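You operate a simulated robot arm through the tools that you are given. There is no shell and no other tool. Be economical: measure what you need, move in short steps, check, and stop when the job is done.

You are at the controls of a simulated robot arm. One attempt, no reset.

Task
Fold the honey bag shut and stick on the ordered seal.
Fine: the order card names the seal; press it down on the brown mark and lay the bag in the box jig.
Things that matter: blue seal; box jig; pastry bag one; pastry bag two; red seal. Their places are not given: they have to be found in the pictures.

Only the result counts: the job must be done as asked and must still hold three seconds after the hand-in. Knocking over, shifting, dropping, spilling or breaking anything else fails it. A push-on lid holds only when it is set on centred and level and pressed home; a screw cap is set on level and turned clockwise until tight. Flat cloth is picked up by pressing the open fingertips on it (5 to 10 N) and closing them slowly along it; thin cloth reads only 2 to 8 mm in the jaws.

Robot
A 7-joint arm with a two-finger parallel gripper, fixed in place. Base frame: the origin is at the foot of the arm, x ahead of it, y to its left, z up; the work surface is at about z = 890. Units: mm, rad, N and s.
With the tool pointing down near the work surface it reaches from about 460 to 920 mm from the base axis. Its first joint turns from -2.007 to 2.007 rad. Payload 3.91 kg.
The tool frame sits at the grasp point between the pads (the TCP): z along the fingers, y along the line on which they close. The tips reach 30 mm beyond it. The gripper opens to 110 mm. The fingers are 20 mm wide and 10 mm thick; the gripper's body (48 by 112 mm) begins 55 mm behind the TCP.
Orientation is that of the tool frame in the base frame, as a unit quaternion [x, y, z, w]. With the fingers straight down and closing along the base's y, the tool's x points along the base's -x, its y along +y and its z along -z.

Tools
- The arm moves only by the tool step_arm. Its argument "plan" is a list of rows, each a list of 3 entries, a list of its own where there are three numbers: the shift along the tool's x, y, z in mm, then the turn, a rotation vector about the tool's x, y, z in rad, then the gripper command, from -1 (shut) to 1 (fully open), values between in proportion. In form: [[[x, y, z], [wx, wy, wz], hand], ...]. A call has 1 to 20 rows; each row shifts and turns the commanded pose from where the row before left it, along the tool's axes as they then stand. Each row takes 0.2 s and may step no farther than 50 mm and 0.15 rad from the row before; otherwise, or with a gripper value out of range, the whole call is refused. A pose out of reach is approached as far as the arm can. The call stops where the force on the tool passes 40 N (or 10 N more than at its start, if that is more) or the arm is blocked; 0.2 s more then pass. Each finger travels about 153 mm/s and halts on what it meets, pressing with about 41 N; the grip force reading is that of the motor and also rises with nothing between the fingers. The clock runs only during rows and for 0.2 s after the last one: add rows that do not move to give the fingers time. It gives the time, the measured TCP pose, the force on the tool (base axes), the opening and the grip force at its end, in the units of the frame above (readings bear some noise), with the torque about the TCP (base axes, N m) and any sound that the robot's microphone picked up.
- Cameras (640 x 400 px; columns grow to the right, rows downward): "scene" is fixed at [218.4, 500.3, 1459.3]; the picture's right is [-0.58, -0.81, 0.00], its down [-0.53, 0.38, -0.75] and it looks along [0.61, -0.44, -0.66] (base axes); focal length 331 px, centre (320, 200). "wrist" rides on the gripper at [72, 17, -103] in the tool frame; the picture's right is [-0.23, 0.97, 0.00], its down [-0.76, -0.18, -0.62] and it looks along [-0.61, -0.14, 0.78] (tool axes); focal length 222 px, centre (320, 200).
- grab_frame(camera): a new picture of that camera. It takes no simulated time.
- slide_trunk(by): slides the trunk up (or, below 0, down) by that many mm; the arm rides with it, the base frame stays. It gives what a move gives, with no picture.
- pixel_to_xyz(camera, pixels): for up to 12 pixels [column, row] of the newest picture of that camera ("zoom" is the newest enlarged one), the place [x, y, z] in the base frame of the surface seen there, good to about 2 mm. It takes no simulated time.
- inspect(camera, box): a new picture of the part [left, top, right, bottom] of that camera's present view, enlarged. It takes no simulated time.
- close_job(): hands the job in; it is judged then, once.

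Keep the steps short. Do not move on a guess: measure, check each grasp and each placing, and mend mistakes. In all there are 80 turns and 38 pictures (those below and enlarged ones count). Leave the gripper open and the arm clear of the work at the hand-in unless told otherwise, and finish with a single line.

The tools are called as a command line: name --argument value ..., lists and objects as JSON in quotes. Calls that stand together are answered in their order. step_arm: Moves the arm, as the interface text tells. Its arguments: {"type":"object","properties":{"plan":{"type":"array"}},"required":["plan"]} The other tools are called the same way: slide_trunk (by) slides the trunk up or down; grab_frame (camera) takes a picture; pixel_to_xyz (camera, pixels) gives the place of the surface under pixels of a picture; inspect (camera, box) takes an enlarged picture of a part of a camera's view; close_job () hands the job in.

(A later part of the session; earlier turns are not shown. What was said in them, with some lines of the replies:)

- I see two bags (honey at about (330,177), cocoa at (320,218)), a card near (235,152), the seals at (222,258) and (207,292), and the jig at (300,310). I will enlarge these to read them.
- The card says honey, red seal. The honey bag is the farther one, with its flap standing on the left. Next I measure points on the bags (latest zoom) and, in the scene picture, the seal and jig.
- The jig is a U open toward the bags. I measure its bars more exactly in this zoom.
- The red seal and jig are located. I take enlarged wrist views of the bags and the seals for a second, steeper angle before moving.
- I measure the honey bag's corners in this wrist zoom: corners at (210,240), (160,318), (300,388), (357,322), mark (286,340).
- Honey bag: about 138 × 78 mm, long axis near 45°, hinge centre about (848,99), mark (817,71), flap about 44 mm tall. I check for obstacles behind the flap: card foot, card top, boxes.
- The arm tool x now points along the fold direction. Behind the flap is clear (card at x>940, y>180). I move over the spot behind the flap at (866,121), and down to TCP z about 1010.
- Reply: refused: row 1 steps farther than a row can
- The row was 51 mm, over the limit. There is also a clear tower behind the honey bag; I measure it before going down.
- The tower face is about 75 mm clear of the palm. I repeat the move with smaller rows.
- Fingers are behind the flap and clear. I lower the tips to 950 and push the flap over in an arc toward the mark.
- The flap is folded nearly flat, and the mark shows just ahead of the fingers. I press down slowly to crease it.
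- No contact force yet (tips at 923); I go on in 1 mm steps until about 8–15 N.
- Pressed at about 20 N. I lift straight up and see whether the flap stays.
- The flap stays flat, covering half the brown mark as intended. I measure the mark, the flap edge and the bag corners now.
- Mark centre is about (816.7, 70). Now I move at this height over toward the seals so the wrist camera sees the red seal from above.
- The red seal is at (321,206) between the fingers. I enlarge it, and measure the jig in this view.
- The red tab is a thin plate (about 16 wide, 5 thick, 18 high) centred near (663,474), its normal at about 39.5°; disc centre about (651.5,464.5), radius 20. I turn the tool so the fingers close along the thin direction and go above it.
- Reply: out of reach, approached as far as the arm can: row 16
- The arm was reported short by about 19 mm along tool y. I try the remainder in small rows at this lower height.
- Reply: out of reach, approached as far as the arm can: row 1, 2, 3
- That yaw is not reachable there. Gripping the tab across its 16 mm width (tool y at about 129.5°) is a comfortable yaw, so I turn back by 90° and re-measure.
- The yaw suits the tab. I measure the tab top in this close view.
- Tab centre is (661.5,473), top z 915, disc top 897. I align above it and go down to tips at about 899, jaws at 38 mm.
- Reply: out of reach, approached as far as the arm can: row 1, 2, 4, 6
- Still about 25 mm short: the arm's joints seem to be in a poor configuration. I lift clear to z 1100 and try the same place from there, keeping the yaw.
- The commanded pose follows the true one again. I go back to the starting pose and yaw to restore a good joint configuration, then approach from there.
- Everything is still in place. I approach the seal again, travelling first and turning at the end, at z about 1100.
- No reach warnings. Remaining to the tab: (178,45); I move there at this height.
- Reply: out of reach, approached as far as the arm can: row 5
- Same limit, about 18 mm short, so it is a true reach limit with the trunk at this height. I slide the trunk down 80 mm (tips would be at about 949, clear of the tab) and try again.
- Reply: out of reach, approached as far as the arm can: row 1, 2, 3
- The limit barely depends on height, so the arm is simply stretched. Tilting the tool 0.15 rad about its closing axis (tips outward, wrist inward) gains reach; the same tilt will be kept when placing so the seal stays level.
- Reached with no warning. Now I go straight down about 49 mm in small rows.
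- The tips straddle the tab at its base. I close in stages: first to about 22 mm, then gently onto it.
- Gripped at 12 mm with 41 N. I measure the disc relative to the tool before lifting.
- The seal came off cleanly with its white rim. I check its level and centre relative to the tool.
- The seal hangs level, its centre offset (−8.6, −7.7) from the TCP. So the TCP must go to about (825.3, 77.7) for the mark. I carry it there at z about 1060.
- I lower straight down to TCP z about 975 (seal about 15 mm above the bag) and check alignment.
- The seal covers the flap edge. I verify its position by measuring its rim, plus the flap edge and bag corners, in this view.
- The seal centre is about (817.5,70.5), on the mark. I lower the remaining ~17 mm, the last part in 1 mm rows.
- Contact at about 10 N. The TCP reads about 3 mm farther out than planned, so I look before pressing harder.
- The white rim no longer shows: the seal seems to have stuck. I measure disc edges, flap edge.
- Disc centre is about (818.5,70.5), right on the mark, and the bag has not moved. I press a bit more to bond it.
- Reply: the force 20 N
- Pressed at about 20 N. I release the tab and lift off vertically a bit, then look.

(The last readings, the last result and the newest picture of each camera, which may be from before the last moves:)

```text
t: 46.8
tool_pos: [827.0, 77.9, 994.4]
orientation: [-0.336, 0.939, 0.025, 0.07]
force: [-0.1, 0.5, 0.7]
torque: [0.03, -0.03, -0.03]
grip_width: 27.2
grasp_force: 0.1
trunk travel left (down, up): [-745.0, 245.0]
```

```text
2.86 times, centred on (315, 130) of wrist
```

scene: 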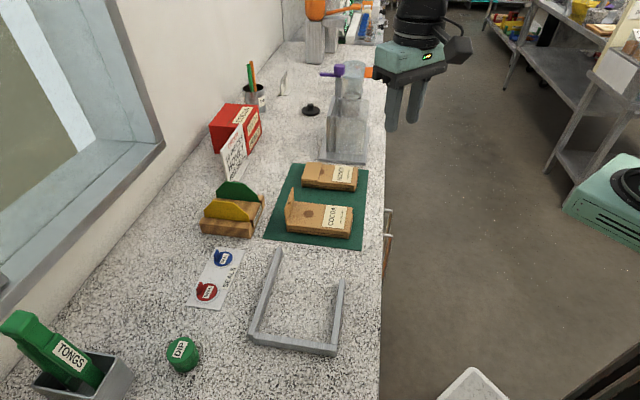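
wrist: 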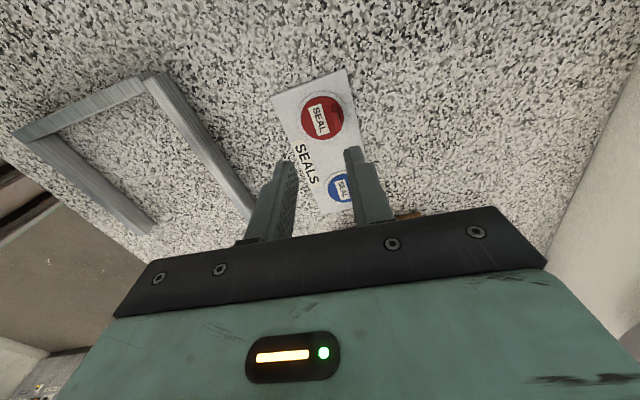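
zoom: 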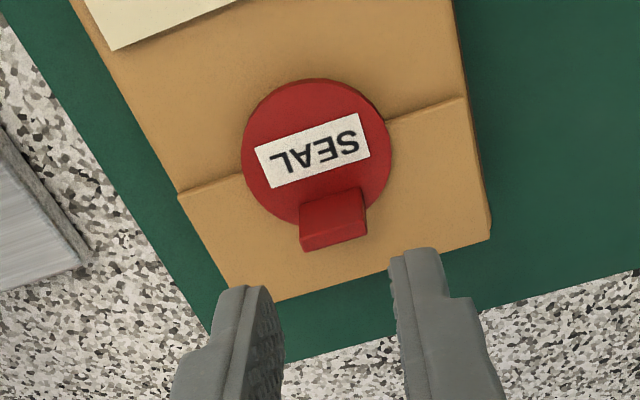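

The seal sits well across flap and bag. I level the tool, close the fingers, and press once more near the disc's centre (beside the tab).

step_arm --plan '[[[0, 0, 0], [0, 0.075, 0], -1], [[0, 0, 0], [0, 0.071, 0], -1], [[7.5, 0, 0], [0, 0, 0], -1], [[7.4, 0, 0], [0, 0, 0], -1], [[0, 0, 15], [0, 0, 0], -1], [[0, 0, 10], [0, 0, 0], -1], [[0, 0, 0], [0, 0, 0], -1]]'

inspect --camera "wrist" --box '[230, 60, 400, 200]'

```text
t: 48.4
tool_pos: [815.3, 68.1, 966.3]
orientation: [-0.337, 0.941, 0.001, 0.002]
force: [-0.1, 0.2, -0.5]
torque: [0.01, 0.0, -0.01]
grip_width: 0.2
grasp_force: 37.2
trunk travel left (down, up): [-745.0, 245.0]
```

```text
2.86 times, centred on (315, 130) of wrist
```

zoom: 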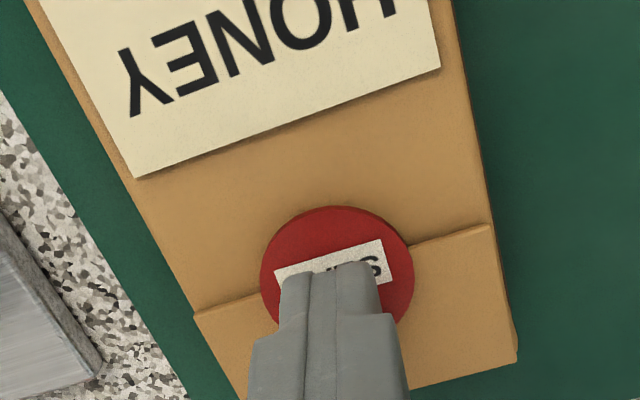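

The tips are over the disc in front of the tab. I press down.

step_arm --plan '[[[0, 0, 5], [0, 0, 0], -1], [[0, 0, 3], [0, 0, 0], -1], [[0, 0, 1], [0, 0, 0], -1], [[0, 0, 1], [0, 0, 0], -1], [[0, 0, 1], [0, 0, 0], -1], [[0, 0, 0.7], [0, 0, 0], -1], [[0, 0, 0], [0, 0, 0], -1]]'

```text
t: 50.0
tool_pos: [815.8, 68.6, 957.8]
orientation: [-0.337, 0.941, 0.001, 0.001]
force: [-0.9, 0.5, -0.1]
torque: [0.0, 0.03, 0.01]
grip_width: 0.0
grasp_force: 37.1
trunk travel left (down, up): [-745.0, 245.0]
```

No force yet; I continue in 1 mm rows.

step_arm --plan '[[[0, 0, 1], [0, 0, 0], -1], [[0, 0, 1], [0, 0, 0], -1], [[0, 0, 1], [0, 0, 0], -1], [[0, 0, 0], [0, 0, 0], -1]]'

```text
t: 51.0
tool_pos: [815.4, 68.7, 953.3]
orientation: [-0.337, 0.941, 0.002, 0.002]
force: [-1.5, -0.4, 4.6]
torque: [0.01, 0.06, -0.01]
grip_width: 0.0
grasp_force: 37.9
trunk travel left (down, up): [-745.0, 245.0]
```

Contact at 4.6 N; a little more.

step_arm --plan '[[[0, 0, 1], [0, 0, 0], -1], [[0, 0, 0.7], [0, 0, 0], -1], [[0, 0, 0], [0, 0, 0], -1], [[0, 0, 0], [0, 0, 0], -1]]'

```text
t: 52.0
tool_pos: [815.8, 69.1, 954.1]
orientation: [-0.336, 0.942, 0.0, 0.003]
force: [-2.5, -1.8, 17.2]
torque: [-0.02, 0.08, 0.0]
grip_width: 0.0
grasp_force: 37.2
trunk travel left (down, up): [-745.0, 245.0]
```

Pressed at 17 N. I lift 70 mm, open fully, turn to the bag's axis (135°) and move to the bag centre (s=600, w=−530, i.e. about (799,49.5)).

step_arm --plan '[[[0, 0, -5], [0, 0, 0], -1], [[0, 0, -25], [0, 0, 0], -1], [[0, 0, -40], [0, 0, 0], -1], [[0, 0, 0], [0, 0, -0.096], 1], [[13, -1, 0], [0, 0, 0], 1], [[13, -1, 0], [0, 0, 0], 1], [[0, 0, 0], [0, 0, 0], 1]]'

grab_frame --camera "wrist"

```text
t: 53.6
tool_pos: [798.9, 48.3, 1021.6]
orientation: [-0.382, 0.924, -0.001, 0.001]
force: [0.2, -0.8, -0.3]
torque: [0.01, 0.02, 0.01]
grip_width: 110.0
grasp_force: 0.0
trunk travel left (down, up): [-745.0, 245.0]
```

```text
9 pictures are left
```

wrist: 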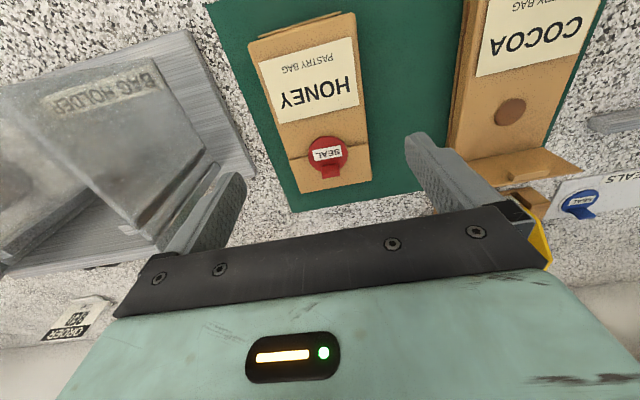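

I measure the bag's edges and the tower's nearest parts from this view.

pixel_to_xyz --camera "wrist" --pixels '[[252, 45], [354, 15], [301, 190], [370, 180], [278, 122], [362, 95], [180, 100], [150, 222], [253, 165], [187, 33], [300, 30], [245, 100]]'

```text
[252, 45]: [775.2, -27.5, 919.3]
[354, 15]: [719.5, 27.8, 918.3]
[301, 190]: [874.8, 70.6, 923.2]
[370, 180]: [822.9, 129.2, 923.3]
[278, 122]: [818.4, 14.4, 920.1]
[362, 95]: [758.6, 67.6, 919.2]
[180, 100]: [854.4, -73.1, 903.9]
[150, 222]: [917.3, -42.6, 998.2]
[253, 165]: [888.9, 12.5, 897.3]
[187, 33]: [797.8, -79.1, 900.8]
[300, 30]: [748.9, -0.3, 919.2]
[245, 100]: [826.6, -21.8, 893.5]
```

The bag centre is w=−528.5, s=600; both fingers have about 14 mm clearance and the tower base is 25 mm away. I descend with the tips to z about 897.

step_arm --plan '[[[0, 2, 25], [0, 0, 0], 1], [[0, 0, 25], [0, 0, 0], 1], [[0, 0, 20], [0, 0, 0], 1], [[0, 0, 15], [0, 0, 0], 1], [[0, 0, 7], [0, 0, 0], 1], [[0, 0, 2], [0, 0, 0], 1], [[0, 0, 0], [0, 0, 0], 1]]'

```text
t: 55.2
tool_pos: [797.5, 49.1, 929.5]
orientation: [-0.382, 0.924, -0.001, 0.002]
force: [-0.4, -0.3, -0.2]
torque: [-0.01, 0.05, 0.01]
grip_width: 110.0
grasp_force: 0.1
trunk travel left (down, up): [-745.0, 245.0]
```

Tips at about 899, no contact. I close slowly on the bag's sides.

step_arm --plan '[[[0, 0, 2], [0, 0, 0], 0.8], [[0, 0, 0], [0, 0, 0], 0.65], [[0, 0, 0], [0, 0, 0], 0.55], [[0, 0, 0], [0, 0, 0], 0.48], [[0, 0, 0], [0, 0, 0], 0.42], [[0, 0, 0], [0, 0, 0], 0.35], [[0, 0, 0], [0, 0, 0], 0.25], [[0, 0, 0], [0, 0, 0], 0.15], [[0, 0, 0], [0, 0, 0], 0.15]]'

```text
t: 57.2
tool_pos: [797.4, 50.3, 925.9]
orientation: [-0.381, 0.925, 0.001, 0.001]
force: [0.5, -1.0, 0.6]
torque: [-0.08, -0.03, -0.03]
grip_width: 84.8
grasp_force: 40.4
trunk travel left (down, up): [-745.0, 245.0]
```

Firm grip at 84.8 mm, 40 N. I lift: first a little, then 130 mm.

step_arm --plan '[[[0, 0, -3], [0, 0, 0], 0.1], [[0, 0, -5], [0, 0, 0], 0.1], [[0, 0, -10], [0, 0, 0], 0.1], [[0, 0, -20], [0, 0, 0], 0.1], [[0, 0, -25], [0, 0, 0], 0.1], [[0, 0, -25], [0, 0, 0], 0.1], [[0, 0, -25], [0, 0, 0], 0.1], [[0, 0, -25], [0, 0, 0], 0.1], [[0, 0, 0], [0, 0, 0], 0.1]]'

inspect --camera "scene" --box '[260, 70, 420, 210]'

```text
t: 59.2
tool_pos: [796.4, 50.0, 1063.4]
orientation: [-0.382, 0.924, 0.001, 0.002]
force: [-0.3, -0.3, -1.3]
torque: [-0.01, 0.02, 0.0]
grip_width: 85.0
grasp_force: 41.5
trunk travel left (down, up): [-745.0, 245.0]
```

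```text
2.86 times, centred on (340, 140) of scene
```

zoom: 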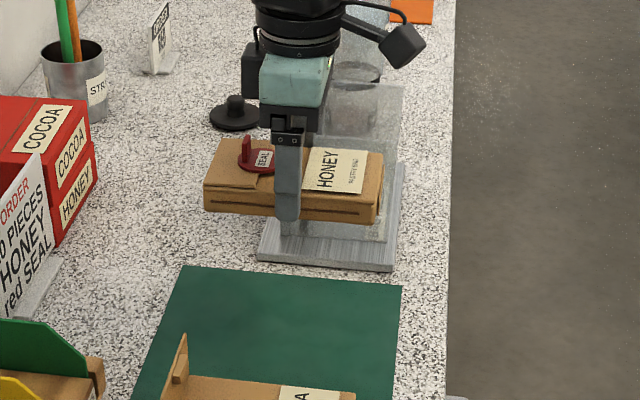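

The bag hangs level, the seal and flap hold. The jig's centre line has the same s, so I carry the bag along +w 380 mm, then turn it 90° so it lies along the jig arms.

step_arm --plan '[[[0, 38, 0], [0, 0, 0], 0.1], [[0, 38, 0], [0, 0, 0], 0.1], [[0, 38, 0], [0, 0, 0], 0.1], [[0, 38, 0], [0, 0, 0], 0.1], [[0, 38, 0], [0, 0, 0], 0.1], [[0, 38, 0], [0, 0, 0], 0.1], [[0, 38, 0], [0, 0, 0], 0.1], [[0, 38, 0], [0, 0, 0], 0.1], [[0, 38, 0], [0, 0, 0], 0.1], [[0, 38, 0], [0, 0, 0], 0.1], [[0, 0, 0], [0, 0, 0], 0.1]]'

step_arm --plan '[[[0, 0, 0], [0, 0, 0.131], 0.1], [[0, 0, 0], [0, 0, 0.131], 0.1], [[0, 0, 0], [0, 0, 0.131], 0.1], [[0, 0, 0], [0, 0, 0.131], 0.1], [[0, 0, 0], [0, 0, 0.131], 0.1], [[0, 0, 0], [0, 0, 0.131], 0.1], [[0, 0, 0], [0, 0, 0.131], 0.1], [[0, 0, 0], [0, 0, 0.131], 0.1], [[0, 0, 0], [0, 0, 0.131], 0.1], [[0, 0, 0], [0, 0, 0.131], 0.1], [[0, 0, 0], [0, 0, 0.131], 0.1], [[0, 0, 0], [0, 0, 0.13], 0.1], [[0, 0, 0], [0, 0, 0], 0.1]]'

grab_frame --camera "scene"

```text
t: 61.6
tool_pos: [528.9, 318.1, 1063.7]
orientation: [-0.382, 0.924, 0.0, 0.001]
force: [0.3, -0.7, -1.3]
torque: [0.02, 0.03, 0.0]
grip_width: 85.0
grasp_force: 41.4
trunk travel left (down, up): [-745.0, 245.0]
```

```text
t: 64.4
tool_pos: [527.7, 319.3, 1063.7]
orientation: [0.384, 0.923, 0.003, 0.001]
force: [0.2, -0.3, -0.4]
torque: [0.01, 0.02, -0.02]
grip_width: 85.1
grasp_force: 41.1
trunk travel left (down, up): [-745.0, 245.0]
```

```text
7 pictures are left
```

scene: 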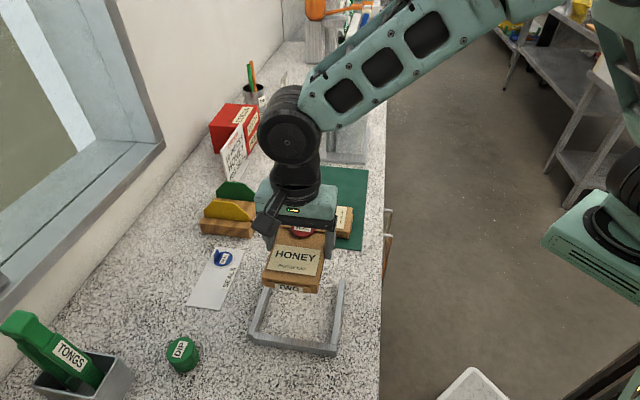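

The bag is over the jig, bottom end toward the back bar. I enlarge the jig to measure clearances.

inspect --camera "scene" --box '[240, 215, 360, 365]'

```text
2.67 times, centred on (300, 290) of scene
```

zoom: 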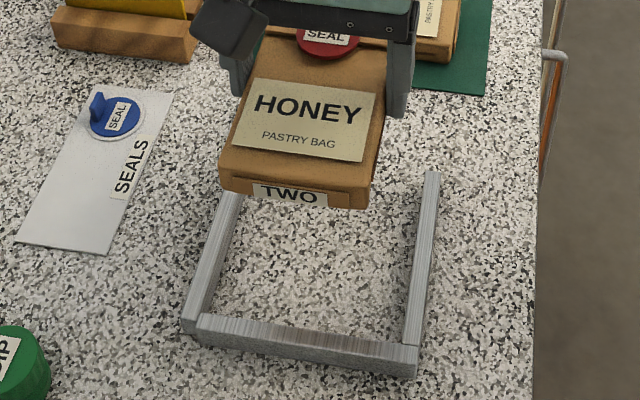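

pixel_to_xyz --camera "zoom" --pixels '[[211, 312], [300, 326], [400, 341], [222, 270], [412, 265], [427, 175], [223, 187], [366, 207], [222, 160], [372, 190], [207, 316], [238, 200]]'

```text
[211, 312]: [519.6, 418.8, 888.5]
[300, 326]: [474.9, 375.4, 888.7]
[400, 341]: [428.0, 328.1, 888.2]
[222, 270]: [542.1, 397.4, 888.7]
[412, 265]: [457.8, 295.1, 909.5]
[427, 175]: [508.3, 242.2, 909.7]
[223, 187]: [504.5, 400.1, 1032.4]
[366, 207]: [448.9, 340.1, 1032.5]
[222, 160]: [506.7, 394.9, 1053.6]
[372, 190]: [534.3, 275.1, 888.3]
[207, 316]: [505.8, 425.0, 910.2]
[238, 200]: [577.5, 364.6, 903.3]
```

Bag end is at w≈−75, inner back bar at w≈−60.5, sides have about 25 mm each. I move 10 mm toward the bar and lower 130 mm.

step_arm --plan '[[[5, 0, 0], [0, 0, 0], 0.1], [[5, 0, 0], [0, 0, 0], 0.1], [[0, 0, 25], [0, 0, 0], 0.1], [[0, 0, 25], [0, 0, 0], 0.1], [[0, 0, 25], [0, 0, 0], 0.1], [[0, 0, 20], [0, 0, 0], 0.1], [[0, 0, 10], [0, 0, 0], 0.1], [[0, 0, 0], [0, 0, 0], 0.1]]'

inspect --camera "scene" --box '[240, 215, 360, 365]'

```text
t: 66.2
tool_pos: [521.6, 327.7, 959.3]
orientation: [0.383, 0.924, 0.002, 0.0]
force: [-0.3, 0.0, -0.9]
torque: [0.0, 0.01, 0.02]
grip_width: 85.0
grasp_force: 41.2
trunk travel left (down, up): [-745.0, 245.0]
```

```text
2.67 times, centred on (300, 290) of scene
```

zoom: 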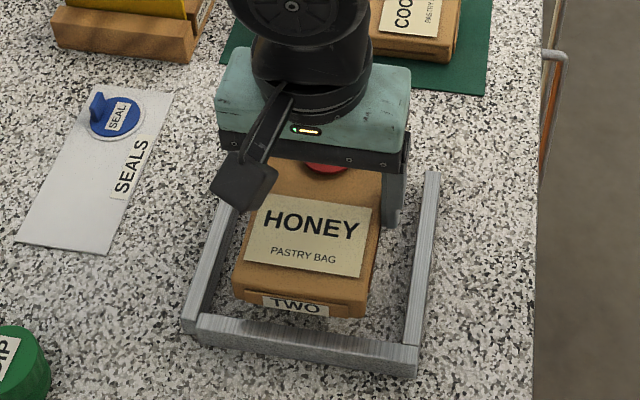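

I check the bag's end against the bar at this height.

pixel_to_xyz --camera "zoom" --pixels '[[236, 297], [362, 314], [245, 265], [374, 280], [300, 310], [405, 320], [210, 300]]'

```text
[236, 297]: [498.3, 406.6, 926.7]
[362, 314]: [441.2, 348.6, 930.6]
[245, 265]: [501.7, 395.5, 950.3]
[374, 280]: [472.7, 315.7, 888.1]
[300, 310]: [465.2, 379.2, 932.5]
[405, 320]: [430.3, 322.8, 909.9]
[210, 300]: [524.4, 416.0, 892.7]
```

The end is at w≈−65 (about 4–5 mm gap), sides centred. I lower the remaining ~37 mm, the last millimetres slowly.

step_arm --plan '[[[0, 0, 12], [0, 0, 0], 0.1], [[0, 0, 10], [0, 0, 0], 0.1], [[0, 0, 8], [0, 0, 0], 0.1], [[0, 0, 3], [0, 0, 0], 0.1], [[0, 0, 1], [0, 0, 0], 0.1], [[0, 0, 1], [0, 0, 0], 0.1], [[0, 0, 0], [0, 0, 0], 0.1]]'

```text
t: 67.8
tool_pos: [522.6, 326.7, 924.9]
orientation: [0.383, 0.924, 0.002, 0.002]
force: [1.0, -1.6, 5.7]
torque: [-0.6, -0.21, 0.04]
grip_width: 85.0
grasp_force: 41.0
trunk travel left (down, up): [-745.0, 245.0]
```

Contact at about 6 N. One more small step, then I open slowly to about 97 mm (clear of the jig walls).

step_arm --plan '[[[0, 0, 0.6], [0, 0, 0], 0.4], [[0, 0, 0], [0, 0, 0], 0.58], [[0, 0, 0], [0, 0, 0], 0.65], [[0, 0, 0], [0, 0, 0], 0.72], [[0, 0, 0], [0, 0, 0], 0.76], [[0, 0, 0], [0, 0, 0], 0.76]]'

```text
t: 69.2
tool_pos: [521.6, 326.2, 924.5]
orientation: [0.384, 0.923, 0.002, 0.0]
force: [0.1, -0.5, 0.1]
torque: [0.07, 0.0, 0.03]
grip_width: 96.9
grasp_force: 0.1
trunk travel left (down, up): [-745.0, 245.0]
```

Released with no residual force. I lift straight up 150 mm and back off, then look.

step_arm --plan '[[[0, 0, -5], [0, 0, 0], 0.76], [[0, 0, -15], [0, 0, 0], 0.76], [[0, 0, -30], [0, 0, 0], 0.76], [[0, 0, -40], [0, 0, 0], 0.8], [[0, 0, -40], [0, 0, 0], 1], [[0, 0, -40], [0, 0, 0], 1], [[0, 0, -40], [0, 0, 0], 1], [[0, -40, -20], [0, 0, 0], 1], [[0, -30, -20], [0, 0, 0], 1], [[0, 0, 0], [0, 0, 0], 1]]'

inspect --camera "scene" --box '[240, 215, 360, 365]'

grab_frame --camera "wrist"

```text
t: 71.4
tool_pos: [470.3, 276.7, 1172.4]
orientation: [0.383, 0.924, 0.0, 0.002]
force: [0.6, -0.2, -0.2]
torque: [-0.02, 0.02, -0.02]
grip_width: 110.0
grasp_force: 0.1
trunk travel left (down, up): [-745.0, 245.0]
```

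```text
2.67 times, centred on (300, 290) of scene
```

zoom: 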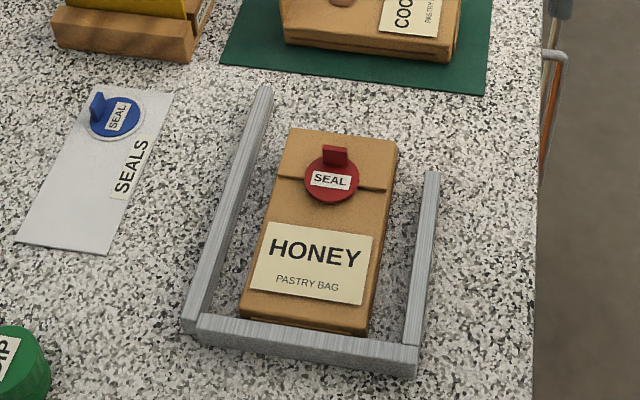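

```text
3 pictures are left
```

wrist: 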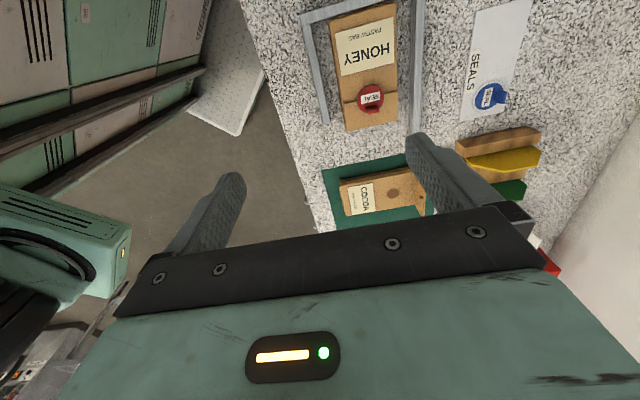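

The bag lies flat between the jig's three bars, with the flap shut under the red seal. The cocoa bag, blue seal and card look undisturbed, and the gripper is open and clear. I hand it in.

close_job

```text
The job is handed in.
```

The honey bag is folded shut, sealed with the red seal on the brown mark, and lying in the box jig, and the job is handed in.
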